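You operate a simulated robot arm through the tools that you are given. There is no shell and no other tool.

You are at the controls of a simulated robot arm. One attempt, no reset.

JOB
Prime the standard dispenser, then dose 3 ml into the open tube.
Fine: prime into its beaker till no bubbles show; stand the tube in the blue stand; leave the spout over that beaker.

It is judged by the outcome, as a careful person would: the job done as asked, and still so three seconds after it is handed in. It fails if anything else is knocked over, pushed out of place, dropped, spilled or broken.

ROBOT AND FRAMES
A 7-joint arm with a three-finger gripper, fixed in place. Base frame: the origin is on the floor under the middle of its stand, x ahead of it, y to its left, z up; the work surface is at about z = 900. Units: mm, degrees, N and s.
It reaches about 1342 mm from its shoulder. Its first joint turns from -166.0 to 166.0 degrees. Payload 2.69 kg.
The TCP is the grasp point between the finger pads, 30 mm short of the fingertips. In the tool frame z runs along the fingers and y along their closing line. The gripper opens to 128 mm; its body begins 117 mm behind the TCP.
Orientation is told as [roll, pitch, yaw] about the base's x, y, z axes, in that order, counted from this pose: with the fingers straight down and closing along the base's y, the tool's x points along the base's -x, its y along +y and its z along -z.

CONTROLS
- The arm moves only by the tool arm_command. Its argument "deltas" is a list of rows, each a list of 3 entries, a list of its own where there are three numbers: the shift along the tool's x, y, z in units of 40 mm (1.0 is 40 mm), then the turn, a rotation vector about the tool's x, y, z in units of 6 degrees (1.0 is 6 degrees), then the gripper command, from -1 (shut) to 1 (fully open), values between in proportion. In form: [[[dx, dy, dz], [ax, ay, az], jaw], ...]. A call has 1 to 20 rows; each row shifts and turns the commanded pose from where the row before left it, along the tool's axes as they then stand. A call with a number of a shift or a turn outside -1 to 1 is refused whole. Each row takes 0.2 s and may step no farther than 50 mm and 8.6 degrees from the row before; otherwise, or with a gripper value out of range, the whole call is refused. Where a pose cannot be reached the arm comes as near as it can. A force on the tool above 40 N (or 10 N above the force at the start of the call, whichever is more), or a blocked arm, ends the call early, and 0.2 s more pass. The fingers move at their own pace (about 127 mm/s each) and stop on an object; they squeeze with about 29 N. The grip force told is the motor's: it shows also when the fingers shut on nothing. Time passes only in rows, and 0.2 s behind the last, so rows that do not move let the fingers close. It gives the time, the measured TCP pose, the force on the tool (base axes), the opening and the grip force at its end, in the units of the frame above (readings bear some noise), with the torque about the TCP (base axes, N m) and any sound that the robot's microphone picked up, and new pictures: "views" is both (left out), scene, wrist or none.
- Cameras (640 x 400 px; columns grow to the right, rows downward): "scene" is fixed at [48.5, 500.9, 1833.9]; the picture's right is [-0.66, -0.75, 0.00], its down [-0.53, 0.46, -0.72] and it looks along [0.54, -0.47, -0.70] (base axes); focal length 359 px, centre (320, 200). "wrist" rides on the gripper at [58, 54, -131] in the tool frame; the picture's right is [-0.68, 0.74, 0.00], its down [-0.62, -0.57, -0.55] and it looks along [-0.40, -0.37, 0.84] (tool axes); focal length 234 px, centre (320, 200). There is no depth. A picture from a camera that has moved, and an enlarged one, comes with that camera's place and axes in the base frame and with its lens.
- move_column(by): moves the trunk up (or, below 0, down) by that many mm; the arm rides with it, the base frame stays. It gives what a move gives, with no picture.
- inspect(camera, box): a new picture of the part [left, top, right, bottom] of that camera's present view, enlarged. No time passes.
- hand_in(): hands the job in; it is judged then, once.

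Nothing tells you positions but the pictures and the camera data. Unless the task says otherwise, let go and move clear before handing in.

The tools are called after ">>>" by a JSON object that holds its "op" and its "data". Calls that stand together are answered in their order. arm_command: Moves the arm, as the interface text tells. Its arguments: {"type":"object","properties":{"deltas":{"type":"array","items":{"type":"array"}},"views":{"type":"string","enum":["both","scene","wrist","none"]}},"required":["deltas"]} The other tools are called the same way: move_column (by) moves the trunk up or down; inspect (camera, box) takes an enlarged picture of a part of a camera's view; hand_in () hands the job in.

At the start:

```text
clock: 0.0
ee_pos: [523.6, 257.3, 1437.9]
ee_rot: [0.0, 0.0, 0.0]
wrist_force: [-0.1, 0.4, -0.3]
wrist_torque: [0.04, 0.01, 0.0]
finger_gap: 128.0
grasp_force: 0.0
trunk travel left (down, up): [-150.0, 200.0]
```

scene: 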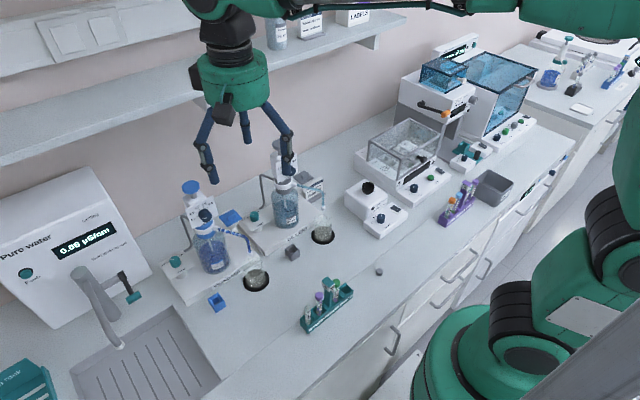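
wrist: 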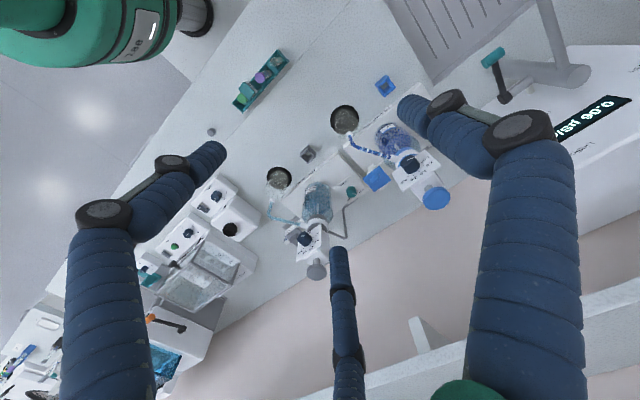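

I see two bottle-top dispensers (one with blue parts, one with grey), each with a beaker, plus a rack of tubes and a small blue stand. I'll look closer at each before moving.

>>> {"op": "inspect", "data": {"camera": "scene", "box": [160, 160, 280, 310]}}

>>> {"op": "inspect", "data": {"camera": "scene", "box": [240, 130, 360, 270]}}

>>> {"op": "inspect", "data": {"camera": "scene", "box": [280, 250, 400, 340]}}

>>> {"op": "inspect", "data": {"camera": "wrist", "box": [220, 40, 460, 290]}}

>>> {"op": "inspect", "data": {"camera": "scene", "box": [330, 30, 580, 250]}}

```text
2.67 times, centred on (220, 235) of scene
camera zoom: at [48.5, 500.9, 1833.9], right [-0.66, -0.75, 0.0], down [-0.53, 0.46, -0.72], along [0.54, -0.47, -0.7], focal length 957 px, centre (587, 107)
```

zoom: 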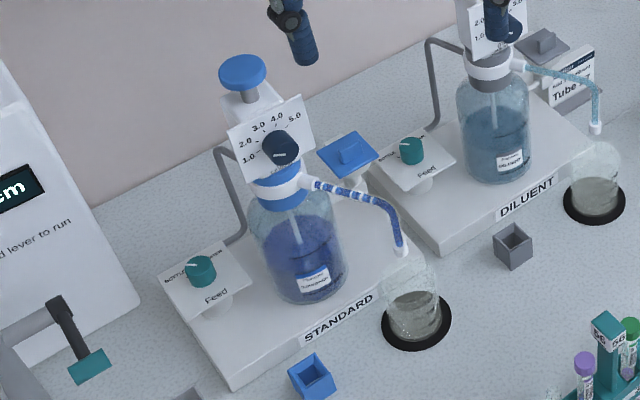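

```text
2.86 times, centred on (300, 200) of scene
camera zoom: at [48.5, 500.9, 1833.9], right [-0.66, -0.75, 0.0], down [-0.53, 0.46, -0.72], along [0.54, -0.47, -0.7], focal length 1025 px, centre (377, 200)
```

zoom: 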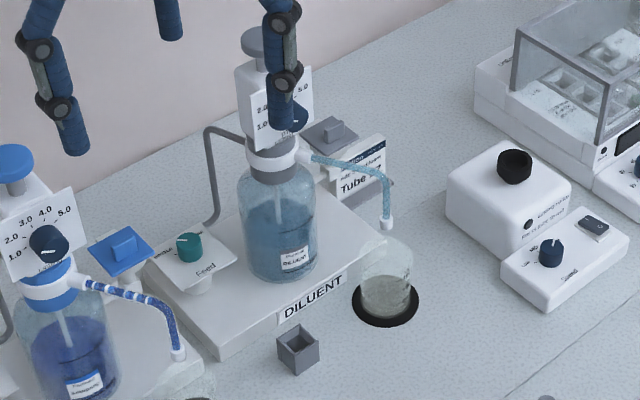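

```text
4.44 times, centred on (340, 295) of scene
camera zoom: at [48.5, 500.9, 1833.9], right [-0.66, -0.75, 0.0], down [-0.53, 0.46, -0.72], along [0.54, -0.47, -0.7], focal length 1595 px, centre (231, -222)
```

zoom: 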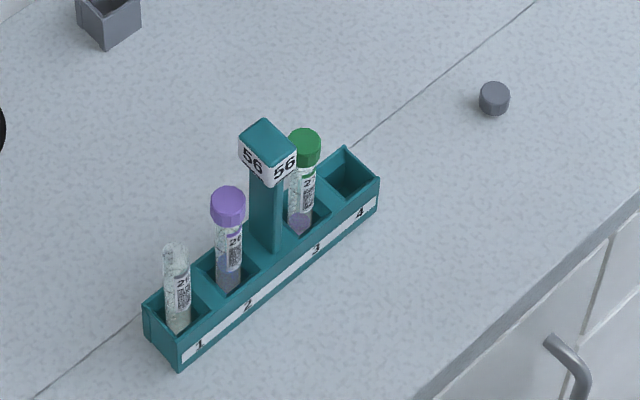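

```text
1.60 times, centred on (340, 165) of wrist
camera zoom: at [465.7, 310.0, 1568.9], right [0.68, 0.74, 0.0], down [0.62, -0.57, 0.55], along [0.4, -0.37, -0.84], focal length 375 px, centre (288, 256)
```

zoom: 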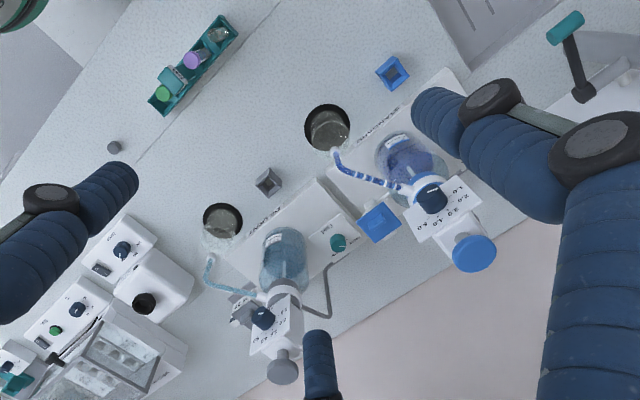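

```text
1.82 times, centred on (455, 140) of scene
camera zoom: at [48.5, 500.9, 1833.9], right [-0.66, -0.75, 0.0], down [-0.53, 0.46, -0.72], along [0.54, -0.47, -0.7], focal length 652 px, centre (74, 309)
```

zoom: 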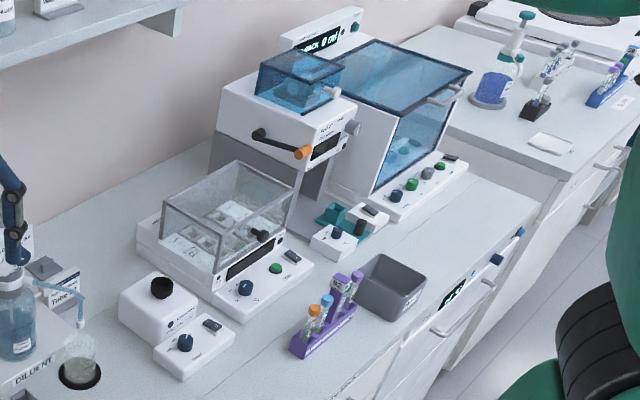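

The blue one is labelled STANDARD, and it has a dial, a Feed knob, a blue plunger and a blue tile beside it. The open tube looks like number 1 in rack 56. I'll read the labels closely.

>>> {"op": "inspect", "data": {"camera": "scene", "box": [160, 245, 200, 275]}}

>>> {"op": "inspect", "data": {"camera": "scene", "box": [195, 175, 250, 215]}}

>>> {"op": "inspect", "data": {"camera": "scene", "box": [190, 200, 250, 280]}}

>>> {"op": "inspect", "data": {"camera": "scene", "box": [195, 240, 275, 320]}}

>>> {"op": "inspect", "data": {"camera": "scene", "box": [290, 160, 340, 210]}}

>>> {"op": "inspect", "data": {"camera": "wrist", "box": [320, 90, 460, 220]}}

>>> {"op": "inspect", "data": {"camera": "scene", "box": [0, 0, 400, 170]}}

```text
13.33 times, centred on (180, 260) of scene
camera zoom: at [48.5, 500.9, 1833.9], right [-0.66, -0.75, 0.0], down [-0.53, 0.46, -0.72], along [0.54, -0.47, -0.7], focal length 4784 px, centre (2187, -600)
```

zoom: 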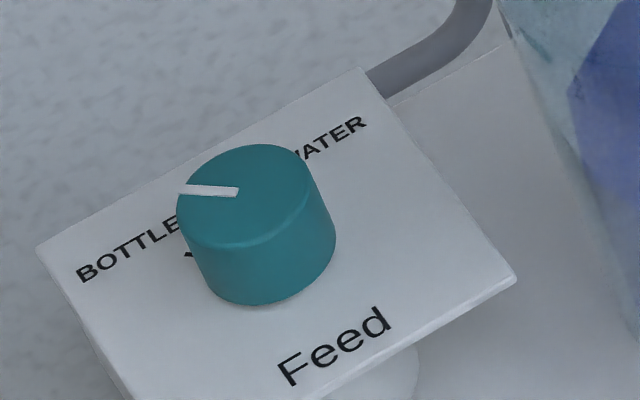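

```text
10.00 times, centred on (222, 195) of scene
camera zoom: at [48.5, 500.9, 1833.9], right [-0.66, -0.75, 0.0], down [-0.53, 0.46, -0.72], along [0.54, -0.47, -0.7], focal length 3588 px, centre (1295, 250)
```

zoom: 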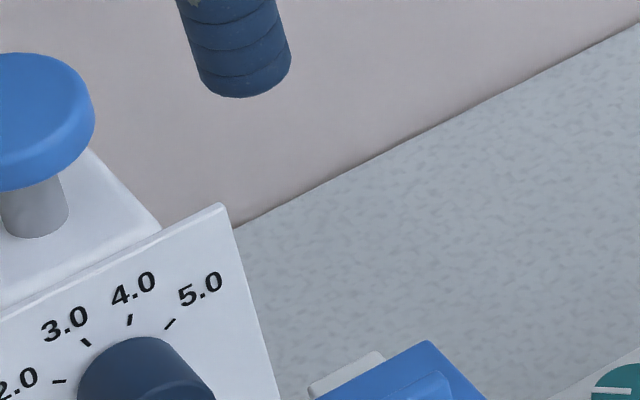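

```text
5.00 times, centred on (220, 240) of scene
camera zoom: at [48.5, 500.9, 1833.9], right [-0.66, -0.75, 0.0], down [-0.53, 0.46, -0.72], along [0.54, -0.47, -0.7], focal length 1794 px, centre (820, 0)
```

zoom: 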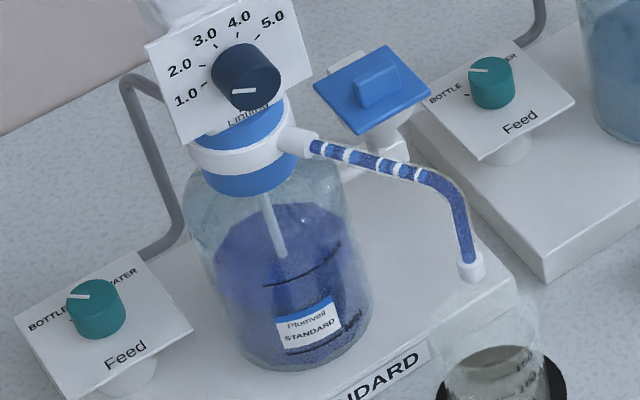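

```text
5.00 times, centred on (235, 280) of scene
camera zoom: at [48.5, 500.9, 1833.9], right [-0.66, -0.75, 0.0], down [-0.53, 0.46, -0.72], along [0.54, -0.47, -0.7], focal length 1794 px, centre (745, -200)
```

zoom: 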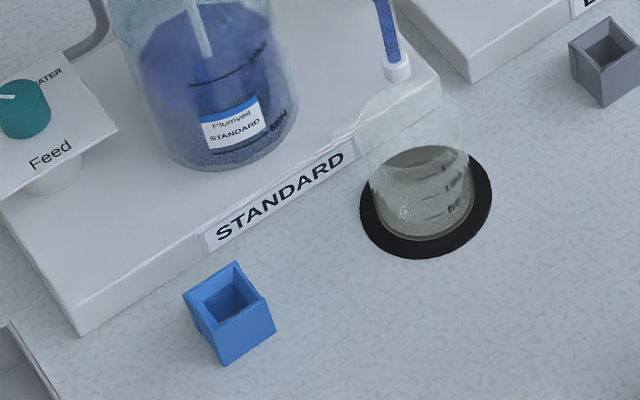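

```text
8.00 times, centred on (315, 185) of scene
camera zoom: at [48.5, 500.9, 1833.9], right [-0.66, -0.75, 0.0], down [-0.53, 0.46, -0.72], along [0.54, -0.47, -0.7], focal length 2870 px, centre (360, 320)
```

zoom: 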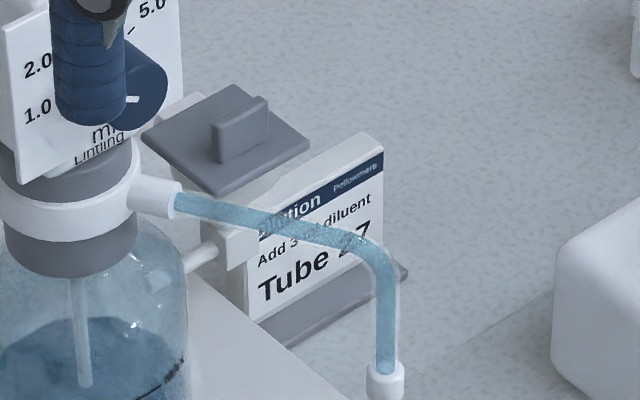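

```text
3.08 times, centred on (390, 155) of wrist
camera zoom: at [465.7, 310.0, 1568.9], right [0.68, 0.74, 0.0], down [0.62, -0.57, 0.55], along [0.4, -0.37, -0.84], focal length 720 px, centre (105, 338)
```

zoom: 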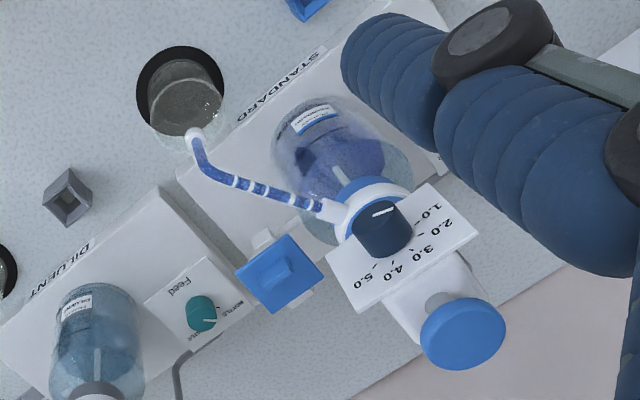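

```text
1.60 times, centred on (200, 85) of scene
camera zoom: at [48.5, 500.9, 1833.9], right [-0.66, -0.75, 0.0], down [-0.53, 0.46, -0.72], along [0.54, -0.47, -0.7], focal length 574 px, centre (512, 384)
```

zoom: 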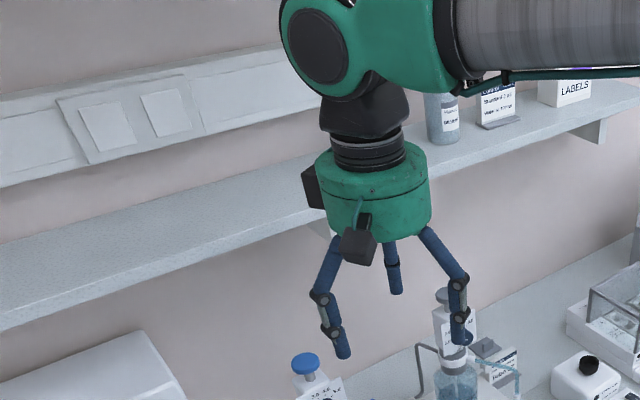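

The dispenser seems to have its axis near (738, 313), with the beaker and blue stand placed symmetrically in front of it. I'll zoom in on the dial, the blue tile and the feed knob before moving anything.

>>> {"op": "inspect", "data": {"camera": "wrist", "box": [390, 145, 430, 190]}}

>>> {"op": "inspect", "data": {"camera": "wrist", "box": [355, 155, 400, 200]}}

>>> {"op": "inspect", "data": {"camera": "scene", "box": [190, 200, 225, 230]}}

>>> {"op": "inspect", "data": {"camera": "scene", "box": [212, 205, 257, 240]}}

>>> {"op": "inspect", "data": {"camera": "scene", "box": [215, 215, 265, 260]}}

>>> {"op": "inspect", "data": {"camera": "scene", "box": [296, 295, 326, 330]}}

>>> {"op": "inspect", "data": {"camera": "wrist", "box": [225, 40, 295, 115]}}

>>> {"op": "inspect", "data": {"camera": "wrist", "box": [320, 70, 410, 150]}}

```text
8.89 times, centred on (410, 168) of wrist
camera zoom: at [465.7, 310.0, 1568.9], right [0.68, 0.74, 0.0], down [0.62, -0.57, 0.55], along [0.4, -0.37, -0.84], focal length 2082 px, centre (-480, 489)
```

zoom: 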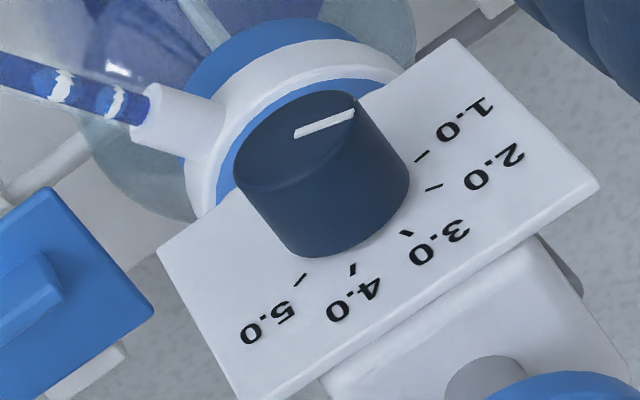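

```text
8.89 times, centred on (378, 178) of wrist
camera zoom: at [465.7, 310.0, 1568.9], right [0.68, 0.74, 0.0], down [0.62, -0.57, 0.55], along [0.4, -0.37, -0.84], focal length 2082 px, centre (-191, 400)
```

zoom: 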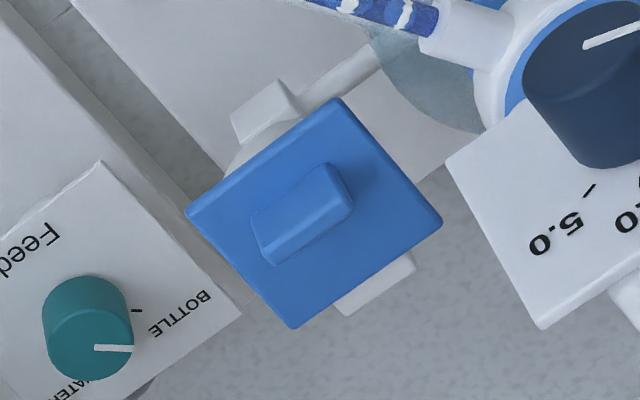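

```text
13.33 times, centred on (208, 215) of scene
camera zoom: at [48.5, 500.9, 1833.9], right [-0.66, -0.75, 0.0], down [-0.53, 0.46, -0.72], along [0.54, -0.47, -0.7], focal length 4784 px, centre (1820, 0)
```

zoom: 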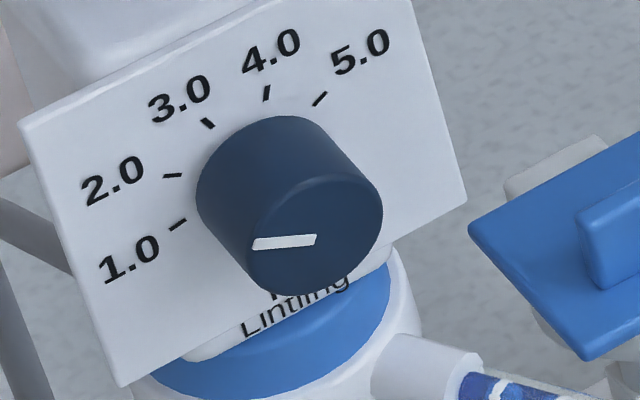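

```text
11.43 times, centred on (234, 222) of scene
camera zoom: at [48.5, 500.9, 1833.9], right [-0.66, -0.75, 0.0], down [-0.53, 0.46, -0.72], along [0.54, -0.47, -0.7], focal length 4100 px, centre (1297, -57)
```

zoom: 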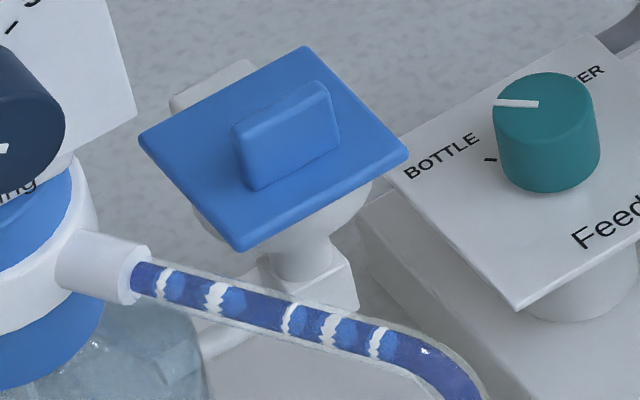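

```text
8.89 times, centred on (240, 238) of scene
camera zoom: at [48.5, 500.9, 1833.9], right [-0.66, -0.75, 0.0], down [-0.53, 0.46, -0.72], along [0.54, -0.47, -0.7], focal length 3189 px, centre (1031, -133)
```

zoom: 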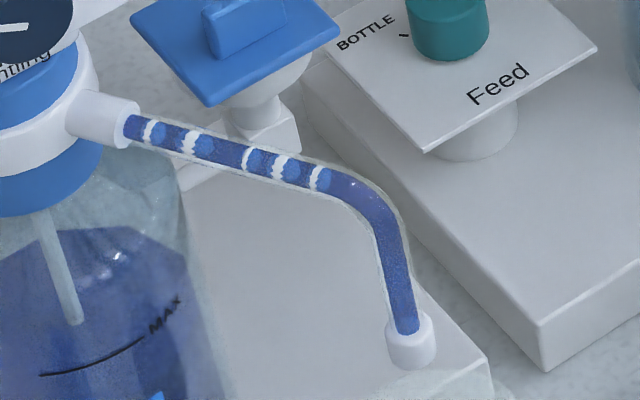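

```text
11.43 times, centred on (311, 312) of scene
camera zoom: at [48.5, 500.9, 1833.9], right [-0.66, -0.75, 0.0], down [-0.53, 0.46, -0.72], along [0.54, -0.47, -0.7], focal length 4100 px, centre (423, -1086)
```

zoom: 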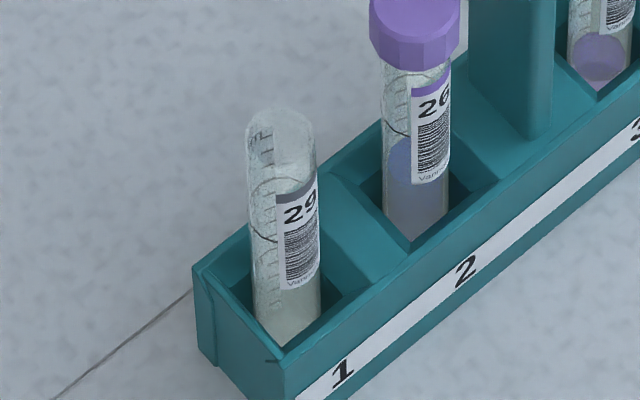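

```text
5.33 times, centred on (260, 78) of wrist
camera zoom: at [465.7, 310.0, 1568.9], right [0.68, 0.74, 0.0], down [0.62, -0.57, 0.55], along [0.4, -0.37, -0.84], focal length 1249 px, centre (640, 853)
```

zoom: 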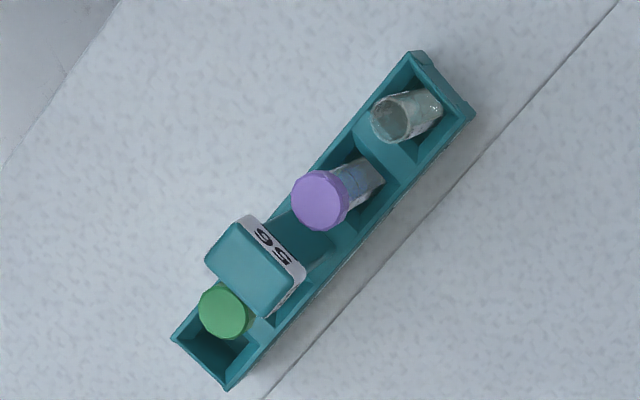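

```text
5.00 times, centred on (365, 110) of wrist
camera zoom: at [465.7, 310.0, 1568.9], right [0.68, 0.74, 0.0], down [0.62, -0.57, 0.55], along [0.4, -0.37, -0.84], focal length 1171 px, centre (95, 650)
```

zoom: 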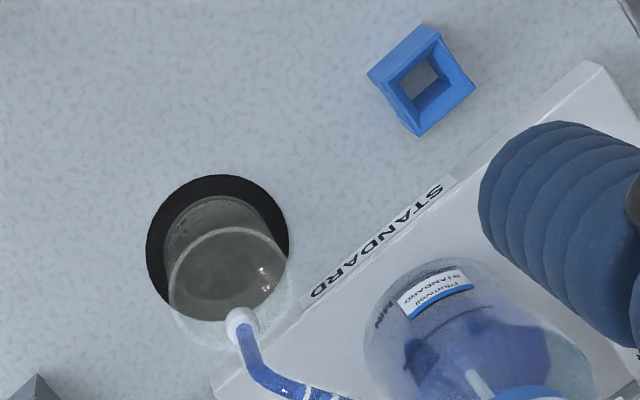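

The feed pointer appears to be on BOTTLE, the dial sits somewhere near 1–1.5, and the spout shows bubbles. I'll tilt the wrist camera toward the dispenser for a frontal look, staying well clear of it.

>>> {"op": "arm_command", "data": {"deltas": [[[0.18, 0.3, 0.74], [0, 0, 0], 1], [[0.18, 0.3, 0.74], [0, 0, 0], 1], [[0.18, 0.3, 0.74], [0, 0, 0], 1], [[0.18, 0.3, 0.74], [0, 0, 0], 1], [[0.18, 0.3, 0.74], [0, 0, 0], 1], [[0.18, 0.3, 0.74], [0, 0, 0], 1], [[0, 0, 0], [0, -0.94, 0], 1], [[0, 0, 0], [0, -0.94, 0], 1], [[0, 0, 0], [0, -0.94, 0], 1], [[0, 0, 0], [0, -0.94, 0], 1], [[0, 0, 0], [0, -0.94, 0], 1], [[0, 0, 0], [0, -0.94, 0], 1], [[0, 0, 0], [0, -0.94, 0], 1], [[0, 0, 0], [0, -0.94, 0], 1]]}}

```text
clock: 3.0
ee_pos: [478.9, 329.2, 1260.6]
ee_rot: [0.2, -45.1, 0.0]
wrist_force: [0.1, -0.5, -0.2]
wrist_torque: [0.01, 0.0, 0.0]
finger_gap: 127.9
grasp_force: 0.1
trunk travel left (down, up): [-150.0, 200.0]
camera wrist: at [346.8, 382.0, 1311.6], right [0.48, 0.74, 0.48], down [0.05, -0.57, 0.82], along [0.88, -0.37, -0.3], focal length 234 px, centre (320, 200)
```

scene: 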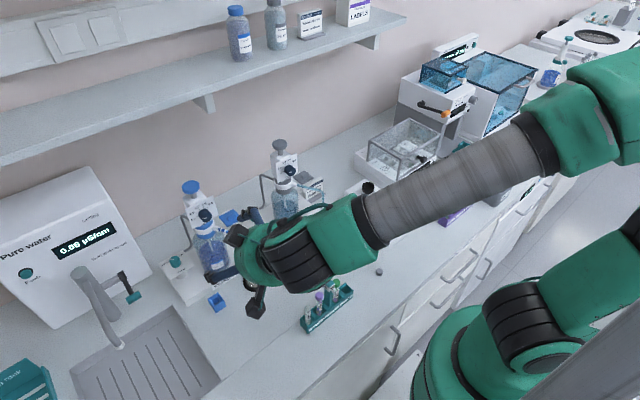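
wrist: 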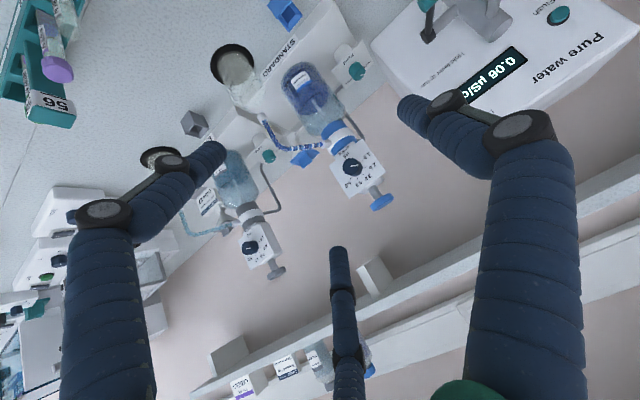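

I now have a frontal view, though the picture is upside-down. I'll zoom into the dispenser parts and the shelf labels.

>>> {"op": "inspect", "data": {"camera": "wrist", "box": [200, 30, 410, 220]}}

>>> {"op": "inspect", "data": {"camera": "wrist", "box": [320, 130, 400, 215]}}

>>> {"op": "inspect", "data": {"camera": "wrist", "box": [255, 100, 345, 180]}}

>>> {"op": "inspect", "data": {"camera": "wrist", "box": [200, 30, 330, 130]}}

>>> {"op": "inspect", "data": {"camera": "wrist", "box": [210, 330, 380, 400]}}

>>> {"op": "inspect", "data": {"camera": "scene", "box": [210, 0, 380, 70]}}

>>> {"op": "inspect", "data": {"camera": "wrist", "box": [330, 40, 390, 100]}}

```text
2.11 times, centred on (305, 125) of wrist
camera zoom: at [346.8, 382.0, 1311.6], right [0.48, 0.74, 0.48], down [0.05, -0.57, 0.82], along [0.88, -0.37, -0.3], focal length 493 px, centre (352, 358)
```

zoom: 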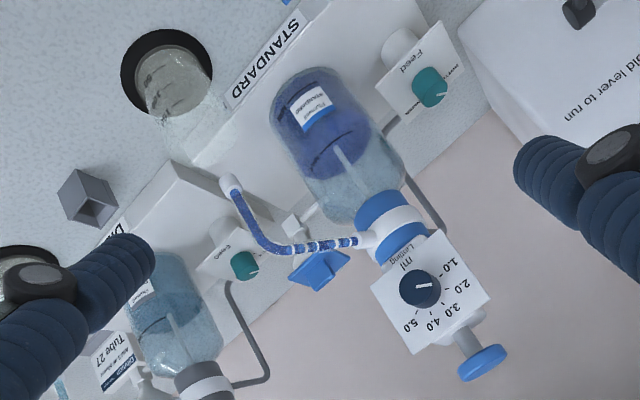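

```text
4.71 times, centred on (360, 172) of wrist
camera zoom: at [346.8, 382.0, 1311.6], right [0.48, 0.74, 0.48], down [0.05, -0.57, 0.82], along [0.88, -0.37, -0.3], focal length 1102 px, centre (132, 329)
```

zoom: 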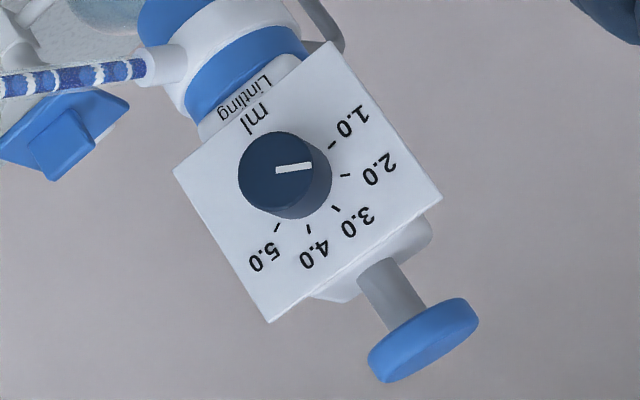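

```text
5.00 times, centred on (300, 140) of wrist
camera zoom: at [346.8, 382.0, 1311.6], right [0.48, 0.74, 0.48], down [0.05, -0.57, 0.82], along [0.88, -0.37, -0.3], focal length 1171 px, centre (420, 500)
```

zoom: 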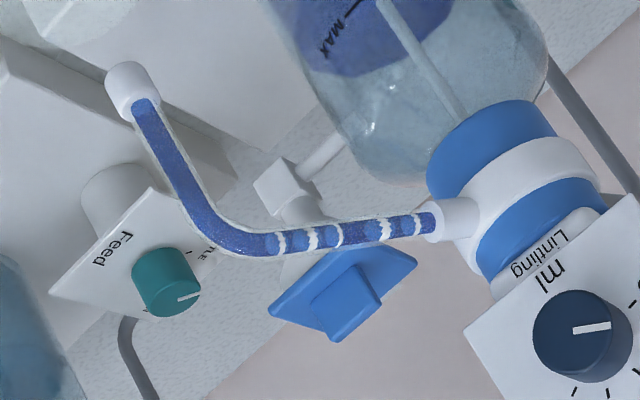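

```text
4.00 times, centred on (265, 80) of wrist
camera zoom: at [346.8, 382.0, 1311.6], right [0.48, 0.74, 0.48], down [0.05, -0.57, 0.82], along [0.88, -0.37, -0.3], focal length 937 px, centre (540, 680)
```

zoom: 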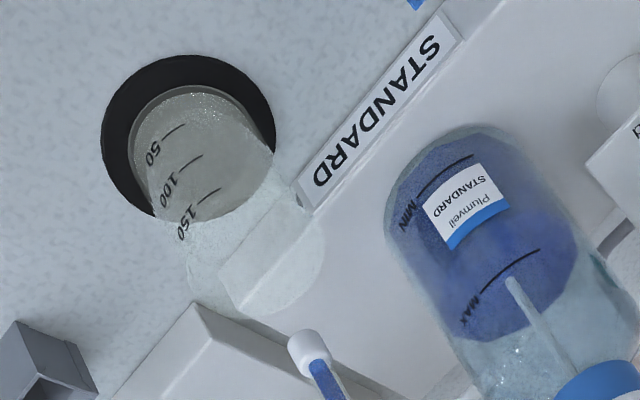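

```text
3.76 times, centred on (295, 365) of wrist
camera zoom: at [346.8, 382.0, 1311.6], right [0.48, 0.74, 0.48], down [0.05, -0.57, 0.82], along [0.88, -0.37, -0.3], focal length 882 px, centre (414, -421)
```

zoom: 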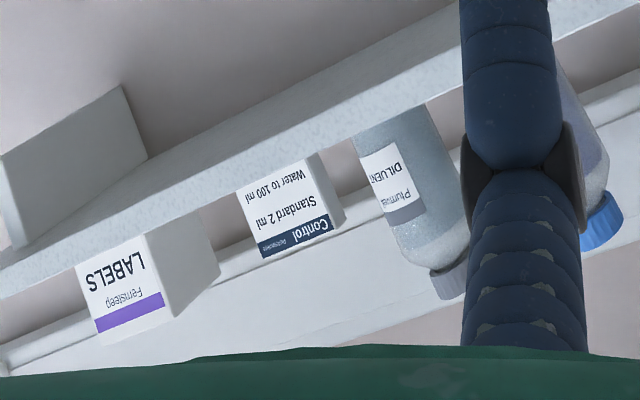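

```text
3.76 times, centred on (295, 35) of scene
camera zoom: at [48.5, 500.9, 1833.9], right [-0.66, -0.75, 0.0], down [-0.53, 0.46, -0.72], along [0.54, -0.47, -0.7], focal length 1351 px, centre (414, 821)
```

zoom: 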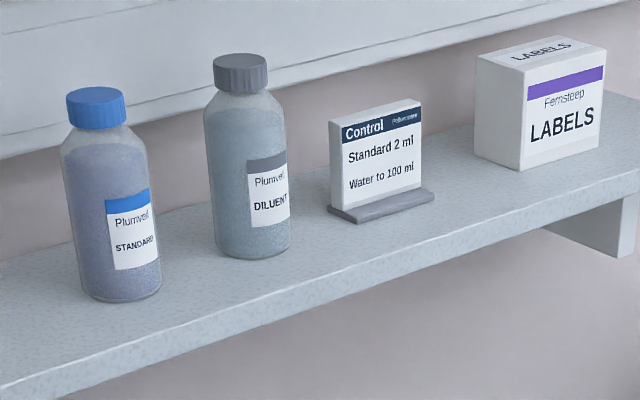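

```text
6.67 times, centred on (360, 70) of wrist
camera zoom: at [346.8, 382.0, 1311.6], right [0.48, 0.74, 0.48], down [0.05, -0.57, 0.82], along [0.88, -0.37, -0.3], focal length 1561 px, centre (53, 1067)
```

zoom: 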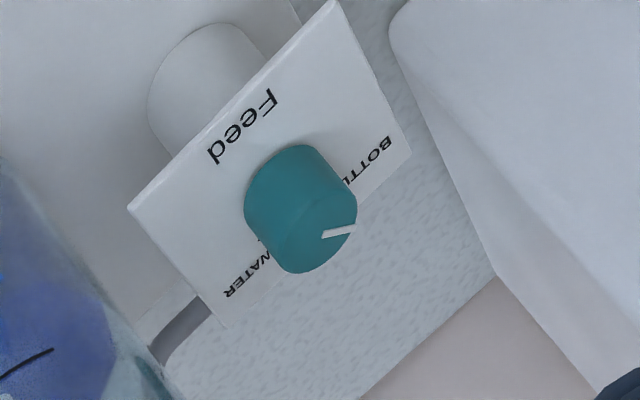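

The tile beside the bottle looks like the lid of a refill funnel, so I'll leave it alone. The dial seems to be near 2.0 and needs about a +38° turn to 3.0, so I'll level the fingers toward the dial with one finger up, still well in front of it.

>>> {"op": "arm_command", "data": {"deltas": [[[0, 0, 0], [0, -0.94, 0], 1], [[0, 0, 0], [0, -0.94, 0], 1], [[0, 0, 0], [0, -0.94, 0], 1], [[0, 0, 0], [0, -0.94, 0], 1], [[0, 0, 0], [0, -0.94, 0], 1], [[0, 0, 0], [0, -0.94, 0], 1], [[0, 0, 0], [0, -0.94, 0], 1], [[0, 0, 0], [0, 0, 1], 1], [[0, 0, 0], [0, 0, 1], 1], [[0, 0, 0], [0, 0, 1], 1], [[0, 0, 0], [0, 0, 1], 1], [[0, 0, 0], [0, 0, 1], 1], [[0, 0, 0], [0, 0, 1], 1], [[0, 0, 0], [0, 0, 1], 1], [[0, 0, 0], [0, 0, 1], 1], [[0, 0, 0], [0, 0, 1], 1], [[0, 0, 0], [0, 0, 1], 1], [[0, 0, 0], [0, 0, 1], 1], [[0, 0, 0], [0, 0, 1], 1]]}}

```text
clock: 7.0
ee_pos: [455.2, 296.0, 1385.9]
ee_rot: [82.8, -19.1, -87.8]
wrist_force: [-1.2, 0.5, 0.1]
wrist_torque: [0.03, -0.02, -0.02]
finger_gap: 128.2
grasp_force: 0.1
out of reach, approached as far as the arm can: row 16, 17, 18, 19
trunk travel left (down, up): [-150.0, 200.0]
camera wrist: at [330.0, 367.2, 1432.9], right [0.11, -0.4, 0.91], down [-0.59, -0.77, -0.26], along [0.8, -0.51, -0.32], focal length 234 px, centre (320, 200)
```

scene: 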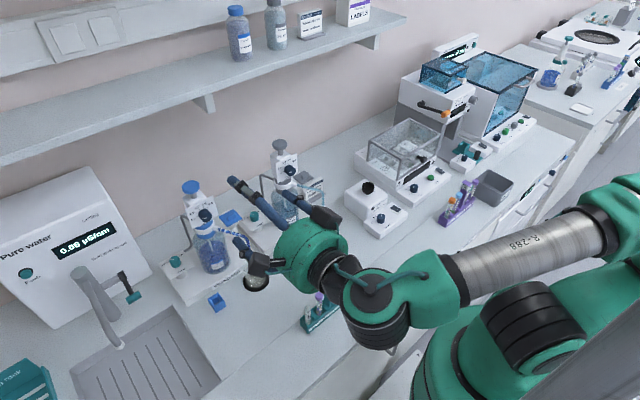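
wrist: 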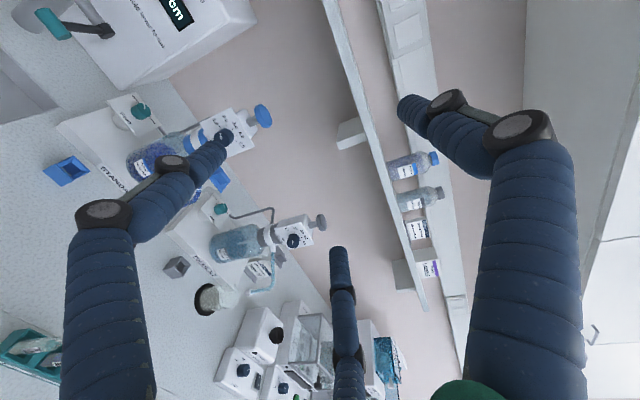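

The wrist can't roll that far in this direction, so I'll roll back 120°, which is an equivalent three-finger layout.

>>> {"op": "arm_command", "data": {"deltas": [[[0, 0, 0], [0, 0, -1], 1], [[0, 0, 0], [0, 0, -1], 1], [[0, 0, 0], [0, 0, -1], 1], [[0, 0, 0], [0, 0, -1], 1], [[0, 0, 0], [0, 0, -1], 1], [[0, 0, 0], [0, 0, -1], 1], [[0, 0, 0], [0, 0, -1], 1], [[0, 0, 0], [0, 0, -1], 1], [[0, 0, 0], [0, 0, -1], 1], [[0, 0, 0], [0, 0, -1], 1], [[0, 0, 0], [0, 0, -1], 1], [[0, 0, 0], [0, 0, -1], 1]]}}

```text
clock: 9.6
ee_pos: [455.3, 294.2, 1386.6]
ee_rot: [-1.0, -84.6, 1.0]
wrist_force: [0.0, 0.3, -0.5]
wrist_torque: [-0.01, 0.03, 0.02]
finger_gap: 128.2
grasp_force: 0.0
trunk travel left (down, up): [-150.0, 200.0]
camera wrist: at [319.6, 346.8, 1340.6], right [0.06, 0.74, 0.67], down [-0.49, -0.57, 0.67], along [0.87, -0.37, 0.32], focal length 234 px, centre (320, 200)
```

scene: 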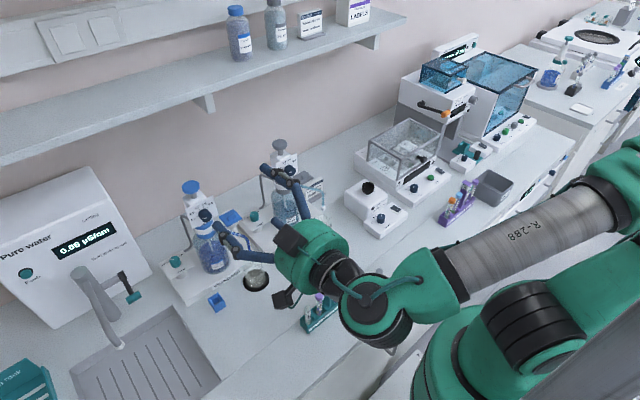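
wrist: 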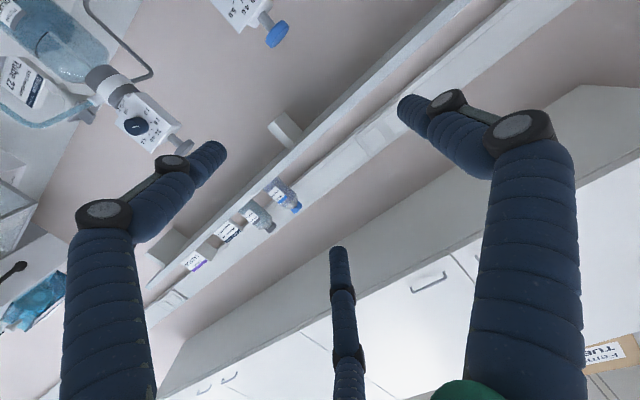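

The tool is level again at about (455, 294, 1387). I'll narrow the fingers to about 60 mm, move down in front of the dial at x≈560, and roll −48°.

>>> {"op": "arm_command", "data": {"deltas": [[[0.775, 0.075, 0.513], [0, 0, 0], -0.06], [[0.775, 0.075, 0.513], [0, 0, 0], -0.06], [[0.775, 0.075, 0.513], [0, 0, 0], -0.06], [[0.775, 0.075, 0.513], [0, 0, 0], -0.06], [[0.775, 0.075, 0.513], [0, 0, 0], -0.06], [[0.775, 0.075, 0.513], [0, 0, 0], -0.06]]}}

```text
clock: 11.0
ee_pos: [560.8, 311.2, 1189.4]
ee_rot: [0.1, -84.6, 0.0]
wrist_force: [0.5, -0.3, 0.5]
wrist_torque: [0.0, 0.03, 0.02]
finger_gap: 60.0
grasp_force: 0.1
trunk travel left (down, up): [-150.0, 200.0]
camera wrist: at [425.2, 364.7, 1144.2], right [0.06, 0.74, 0.67], down [-0.49, -0.57, 0.66], along [0.87, -0.37, 0.32], focal length 234 px, centre (320, 200)
```

scene: 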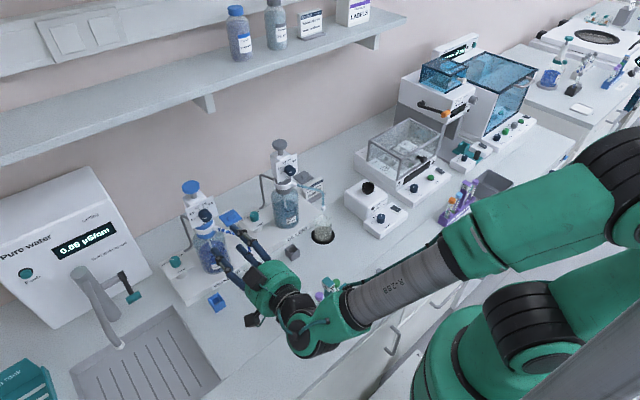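
wrist: 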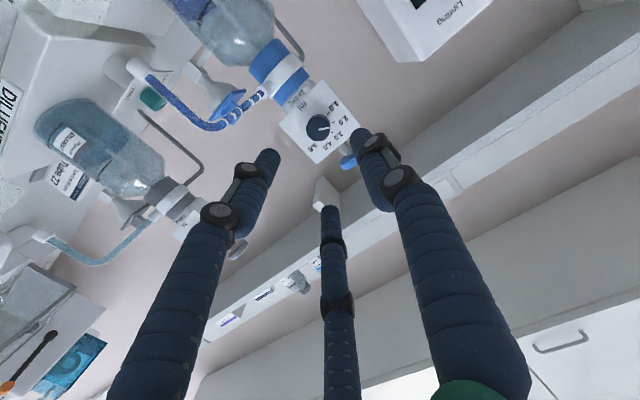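

I'm in front of the dial now. I'll zoom in to read the pointer and ticks.

>>> {"op": "inspect", "data": {"camera": "wrist", "box": [280, 75, 365, 175]}}

>>> {"op": "inspect", "data": {"camera": "scene", "box": [170, 170, 290, 300]}}

```text
4.00 times, centred on (322, 125) of wrist
camera zoom: at [425.2, 364.7, 1144.2], right [0.06, 0.74, 0.67], down [-0.49, -0.57, 0.66], along [0.87, -0.37, 0.32], focal length 937 px, centre (310, 500)
```

zoom: 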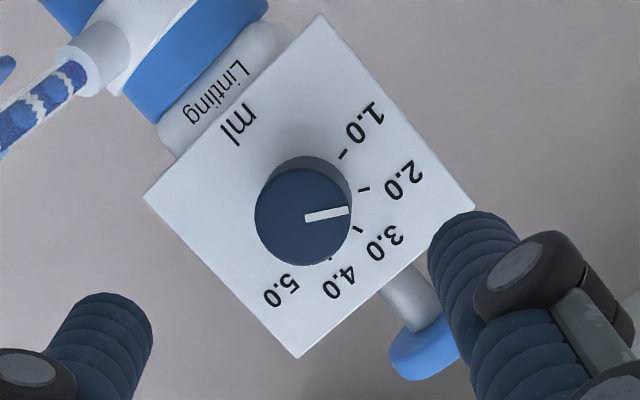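

```text
3.08 times, centred on (230, 235) of scene
camera zoom: at [48.5, 500.9, 1833.9], right [-0.66, -0.75, 0.0], down [-0.53, 0.46, -0.72], along [0.54, -0.47, -0.7], focal length 1104 px, centre (597, 92)
```

zoom: 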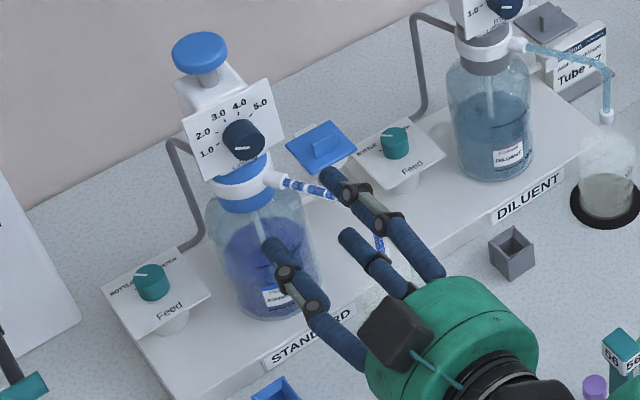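

The dial pointer lines up with 2.0, so it needs about +37.5° to reach 3.0. I'll roll the hand −48° here, clear of the hose, and check that it is reachable.

>>> {"op": "arm_command", "data": {"deltas": [[[0, 0, 0], [0, 0, -1], -0.15], [[0, 0, 0], [0, 0, -1], -0.15], [[0, 0, 0], [0, 0, -1], -0.15], [[0, 0, 0], [0, 0, -1], -0.15], [[0, 0, 0], [0, 0, -1], -0.15], [[0, 0, 0], [0, 0, -1], -0.15], [[0, 0, 0], [0, 0, -1], -0.15], [[0, 0, 0], [0, 0, -1], -0.15]]}}

```text
clock: 12.8
ee_pos: [559.5, 313.7, 1189.4]
ee_rot: [-82.7, -41.8, 85.2]
wrist_force: [-0.1, -0.4, 0.0]
wrist_torque: [-0.01, -0.01, 0.03]
finger_gap: 54.4
grasp_force: 0.0
trunk travel left (down, up): [-150.0, 200.0]
camera wrist: at [423.1, 304.0, 1123.3], right [-0.01, 1.0, -0.1], down [-0.47, 0.08, 0.88], along [0.88, 0.05, 0.46], focal length 234 px, centre (320, 200)
```

scene: 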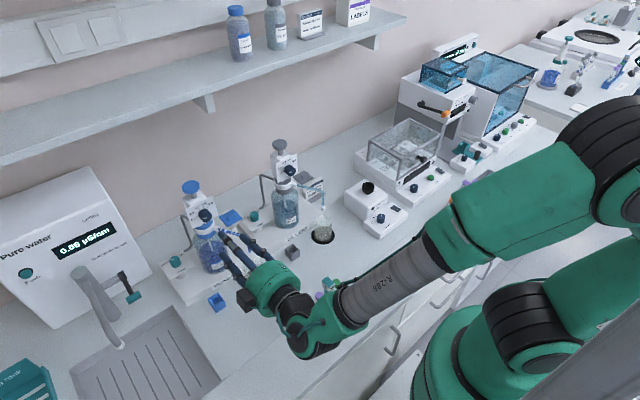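
wrist: 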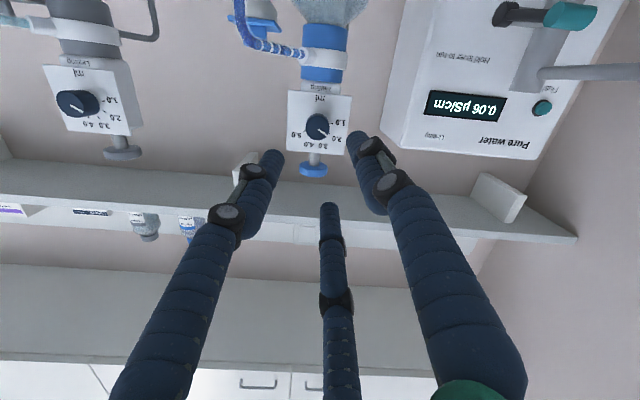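

>>> {"op": "inspect", "data": {"camera": "wrist", "box": [270, 70, 370, 190]}}

>>> {"op": "inspect", "data": {"camera": "wrist", "box": [295, 100, 345, 150]}}

```text
3.33 times, centred on (320, 130) of wrist
camera zoom: at [423.1, 304.0, 1123.3], right [-0.01, 1.0, -0.1], down [-0.47, 0.08, 0.88], along [0.88, 0.05, 0.46], focal length 781 px, centre (320, 433)
```

zoom: 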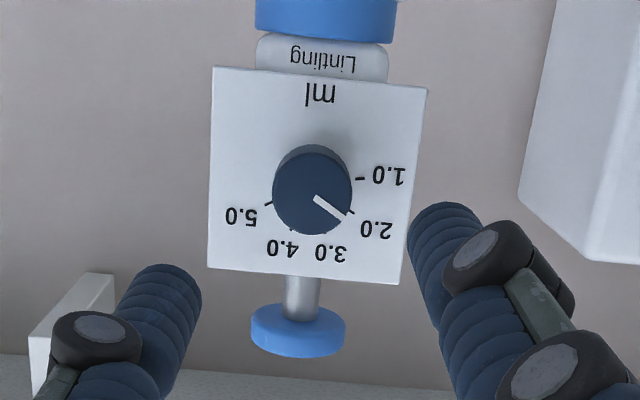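

```text
8.00 times, centred on (320, 125) of wrist
camera zoom: at [423.1, 304.0, 1123.3], right [-0.01, 1.0, -0.1], down [-0.47, 0.08, 0.88], along [0.88, 0.05, 0.46], focal length 1873 px, centre (320, 800)
```

zoom: 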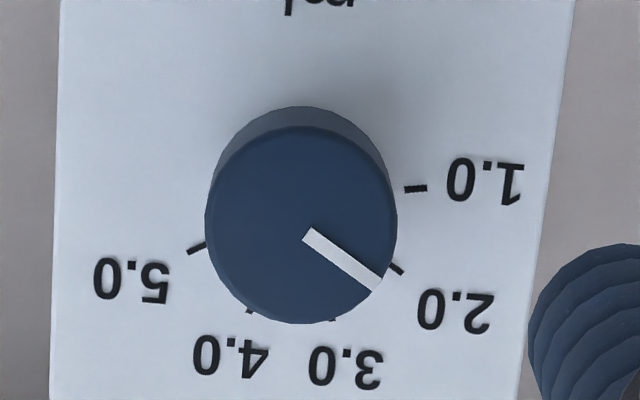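

The pointer lies parallel to the 2.0 tick, so the dial is at 2.0. The knob axis is about y≈310, z≈1175 with its face near x≈691, so I'll advance along the tool axis until the fingertips straddle the knob.

>>> {"op": "arm_command", "data": {"deltas": [[[0.076, -0.035, 0], [0, 0, 0], -0.15], [[0, 0, 0.7], [0, 0, 0], -0.15], [[0, 0, 0.7], [0, 0, 0], -0.15], [[0, 0, 0.7], [0, 0, 0], -0.15], [[0, 0, 0], [0, 0, 0], -0.15]]}}

```text
clock: 14.0
ee_pos: [645.5, 309.4, 1180.3]
ee_rot: [-82.7, -41.8, 85.1]
wrist_force: [0.5, 0.2, 0.0]
wrist_torque: [0.02, 0.0, -0.03]
finger_gap: 54.1
grasp_force: 0.1
trunk travel left (down, up): [-150.0, 200.0]
camera wrist: at [507.6, 301.1, 1114.0], right [-0.01, 1.0, -0.09], down [-0.47, 0.08, 0.88], along [0.88, 0.05, 0.46], focal length 234 px, centre (320, 200)
```

scene: 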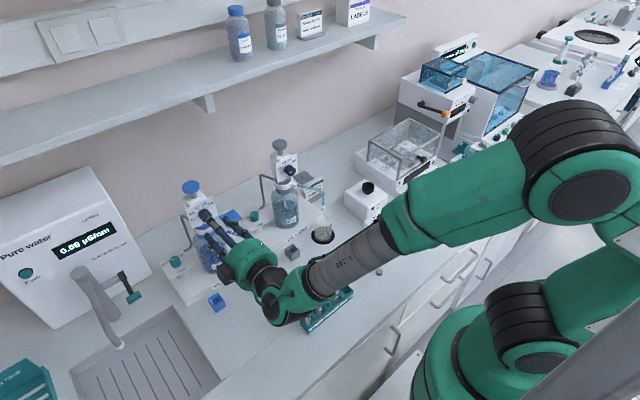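
wrist: 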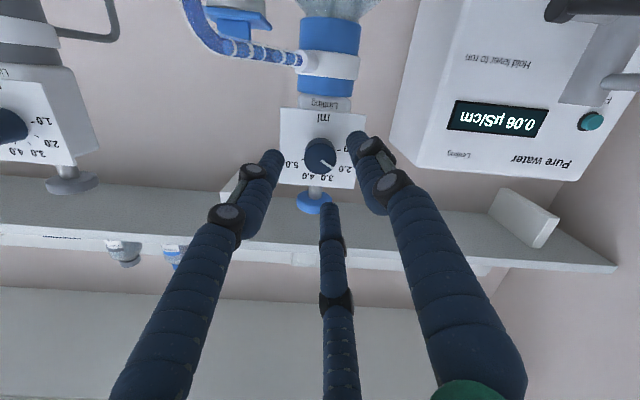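

>>> {"op": "inspect", "data": {"camera": "wrist", "box": [240, 90, 400, 220]}}

>>> {"op": "inspect", "data": {"camera": "scene", "box": [170, 170, 270, 290]}}

```text
3.08 times, centred on (320, 155) of wrist
camera zoom: at [507.6, 301.1, 1114.0], right [-0.01, 1.0, -0.09], down [-0.47, 0.08, 0.88], along [0.88, 0.05, 0.46], focal length 720 px, centre (320, 338)
```

zoom: 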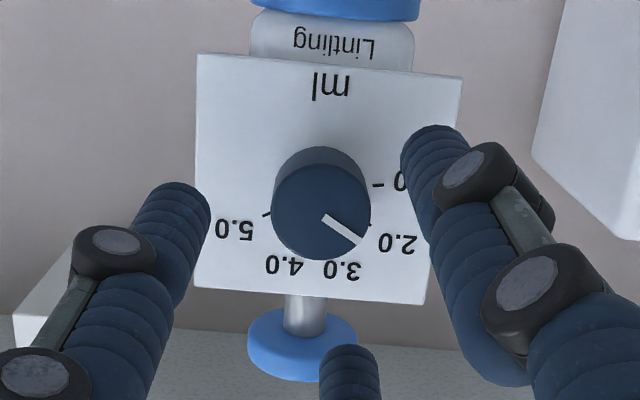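

```text
3.33 times, centred on (220, 230) of scene
camera zoom: at [48.5, 500.9, 1833.9], right [-0.66, -0.75, 0.0], down [-0.53, 0.46, -0.72], along [0.54, -0.47, -0.7], focal length 1196 px, centre (653, 100)
```

zoom: 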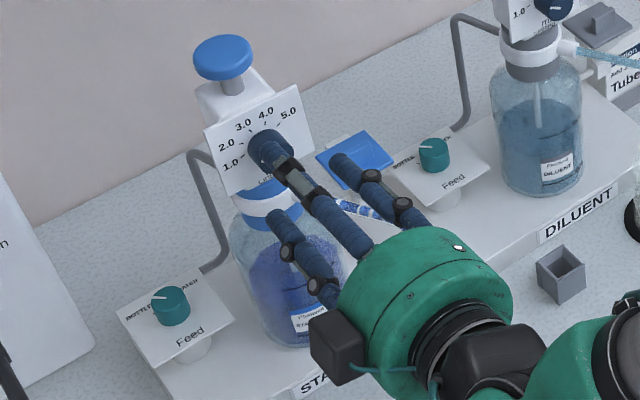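

The knob sits about 3 mm lower than the tool axis. I'll correct for that and advance until the fingertips overlap the knob.

>>> {"op": "arm_command", "data": {"deltas": [[[0.06, 0.047, 0], [0, 0, 0], -0.2], [[0, 0, 0.35], [0, 0, 0], -0.2], [[0, 0, 0.33], [0, 0, 0], -0.2], [[0, 0, 0], [0, 0, 0], -0.2]]}}

```text
clock: 15.0
ee_pos: [671.4, 308.9, 1174.0]
ee_rot: [-82.6, -41.7, 85.1]
wrist_force: [0.0, 0.6, 0.4]
wrist_torque: [-0.01, -0.04, -0.02]
finger_gap: 51.4
grasp_force: 0.1
trunk travel left (down, up): [-150.0, 200.0]
camera wrist: at [533.8, 300.7, 1108.4], right [-0.01, 1.0, -0.09], down [-0.47, 0.08, 0.88], along [0.88, 0.05, 0.46], focal length 234 px, centre (320, 200)
```

scene: 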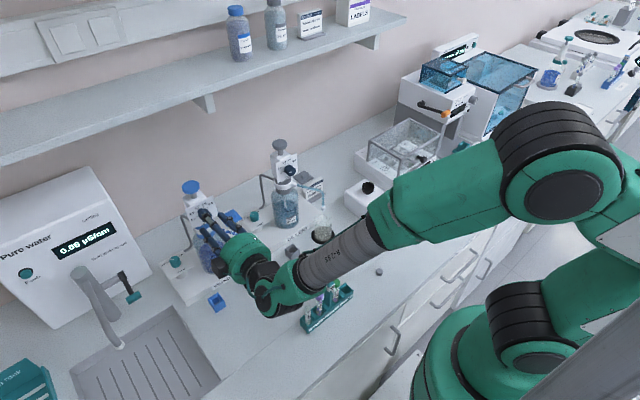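
wrist: 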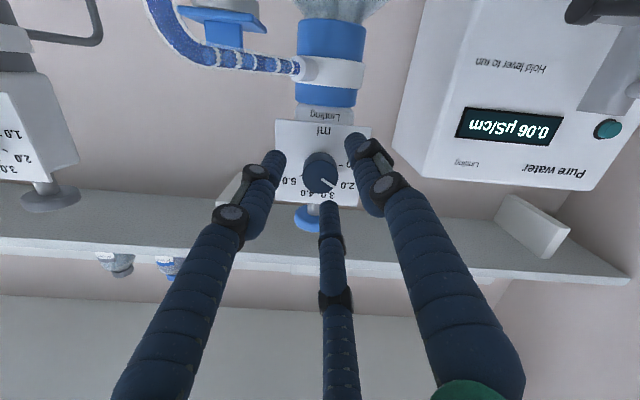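

>>> {"op": "inspect", "data": {"camera": "wrist", "box": [255, 110, 385, 240]}}

>>> {"op": "inspect", "data": {"camera": "scene", "box": [180, 175, 240, 250]}}

```text
3.08 times, centred on (320, 175) of wrist
camera zoom: at [533.8, 300.7, 1108.4], right [-0.01, 1.0, -0.09], down [-0.47, 0.08, 0.88], along [0.88, 0.05, 0.46], focal length 720 px, centre (320, 277)
```

zoom: 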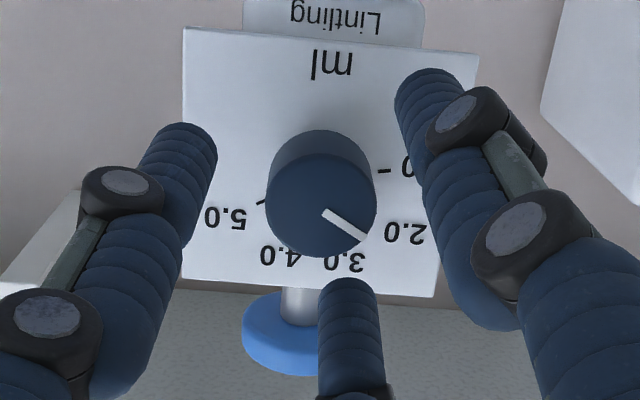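

```text
5.33 times, centred on (210, 212) of scene
camera zoom: at [48.5, 500.9, 1833.9], right [-0.66, -0.75, 0.0], down [-0.53, 0.46, -0.72], along [0.54, -0.47, -0.7], focal length 1914 px, centre (907, 133)
```

zoom: 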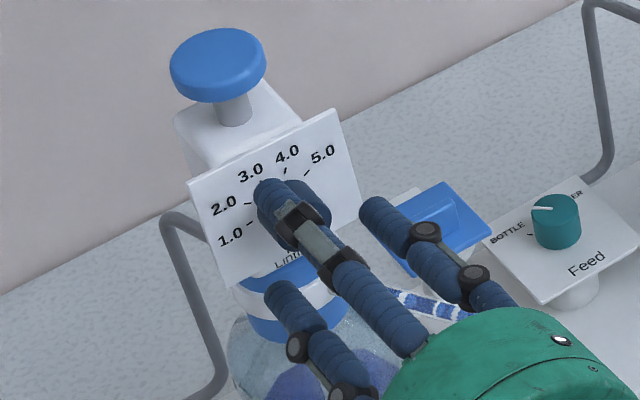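

The tool axis is aligned with the knob. I'll close gently on it and check the grip.

>>> {"op": "arm_command", "data": {"deltas": [[[0, 0, 0], [0, 0, 0], -0.5], [[0, 0, 0], [0, 0, 0], -1], [[0, 0, 0], [0, 0, 0], -1], [[0, 0, 0], [0, 0, 0], -1]]}}

```text
clock: 16.0
ee_pos: [670.6, 310.0, 1179.8]
ee_rot: [-83.2, -41.8, 85.6]
wrist_force: [12.9, 7.6, 27.1]
wrist_torque: [-0.01, -0.91, 0.32]
finger_gap: 27.6
grasp_force: 45.2
trunk travel left (down, up): [-150.0, 200.0]
camera wrist: at [534.5, 301.6, 1111.6], right [-0.01, 1.0, -0.09], down [-0.47, 0.08, 0.88], along [0.88, 0.05, 0.47], focal length 234 px, centre (320, 200)
```

scene: 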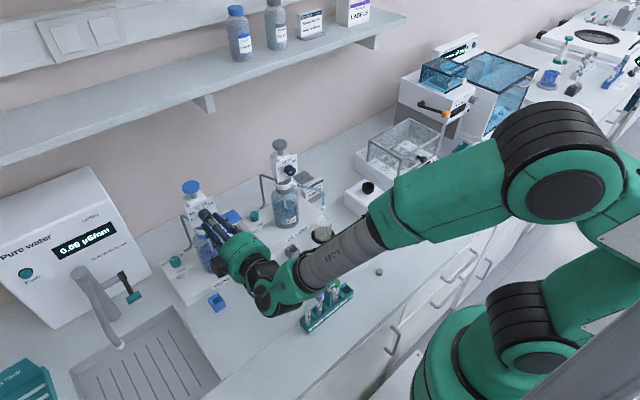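
wrist: 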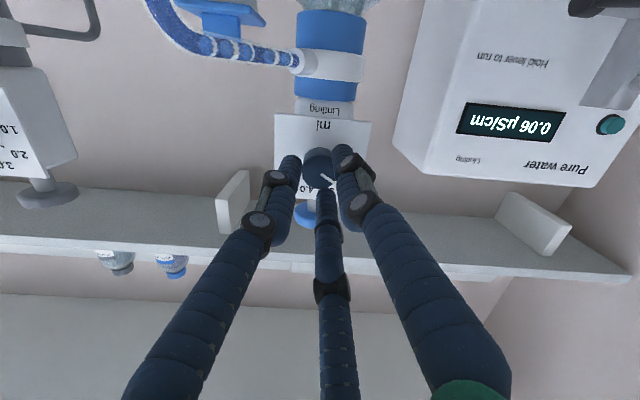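

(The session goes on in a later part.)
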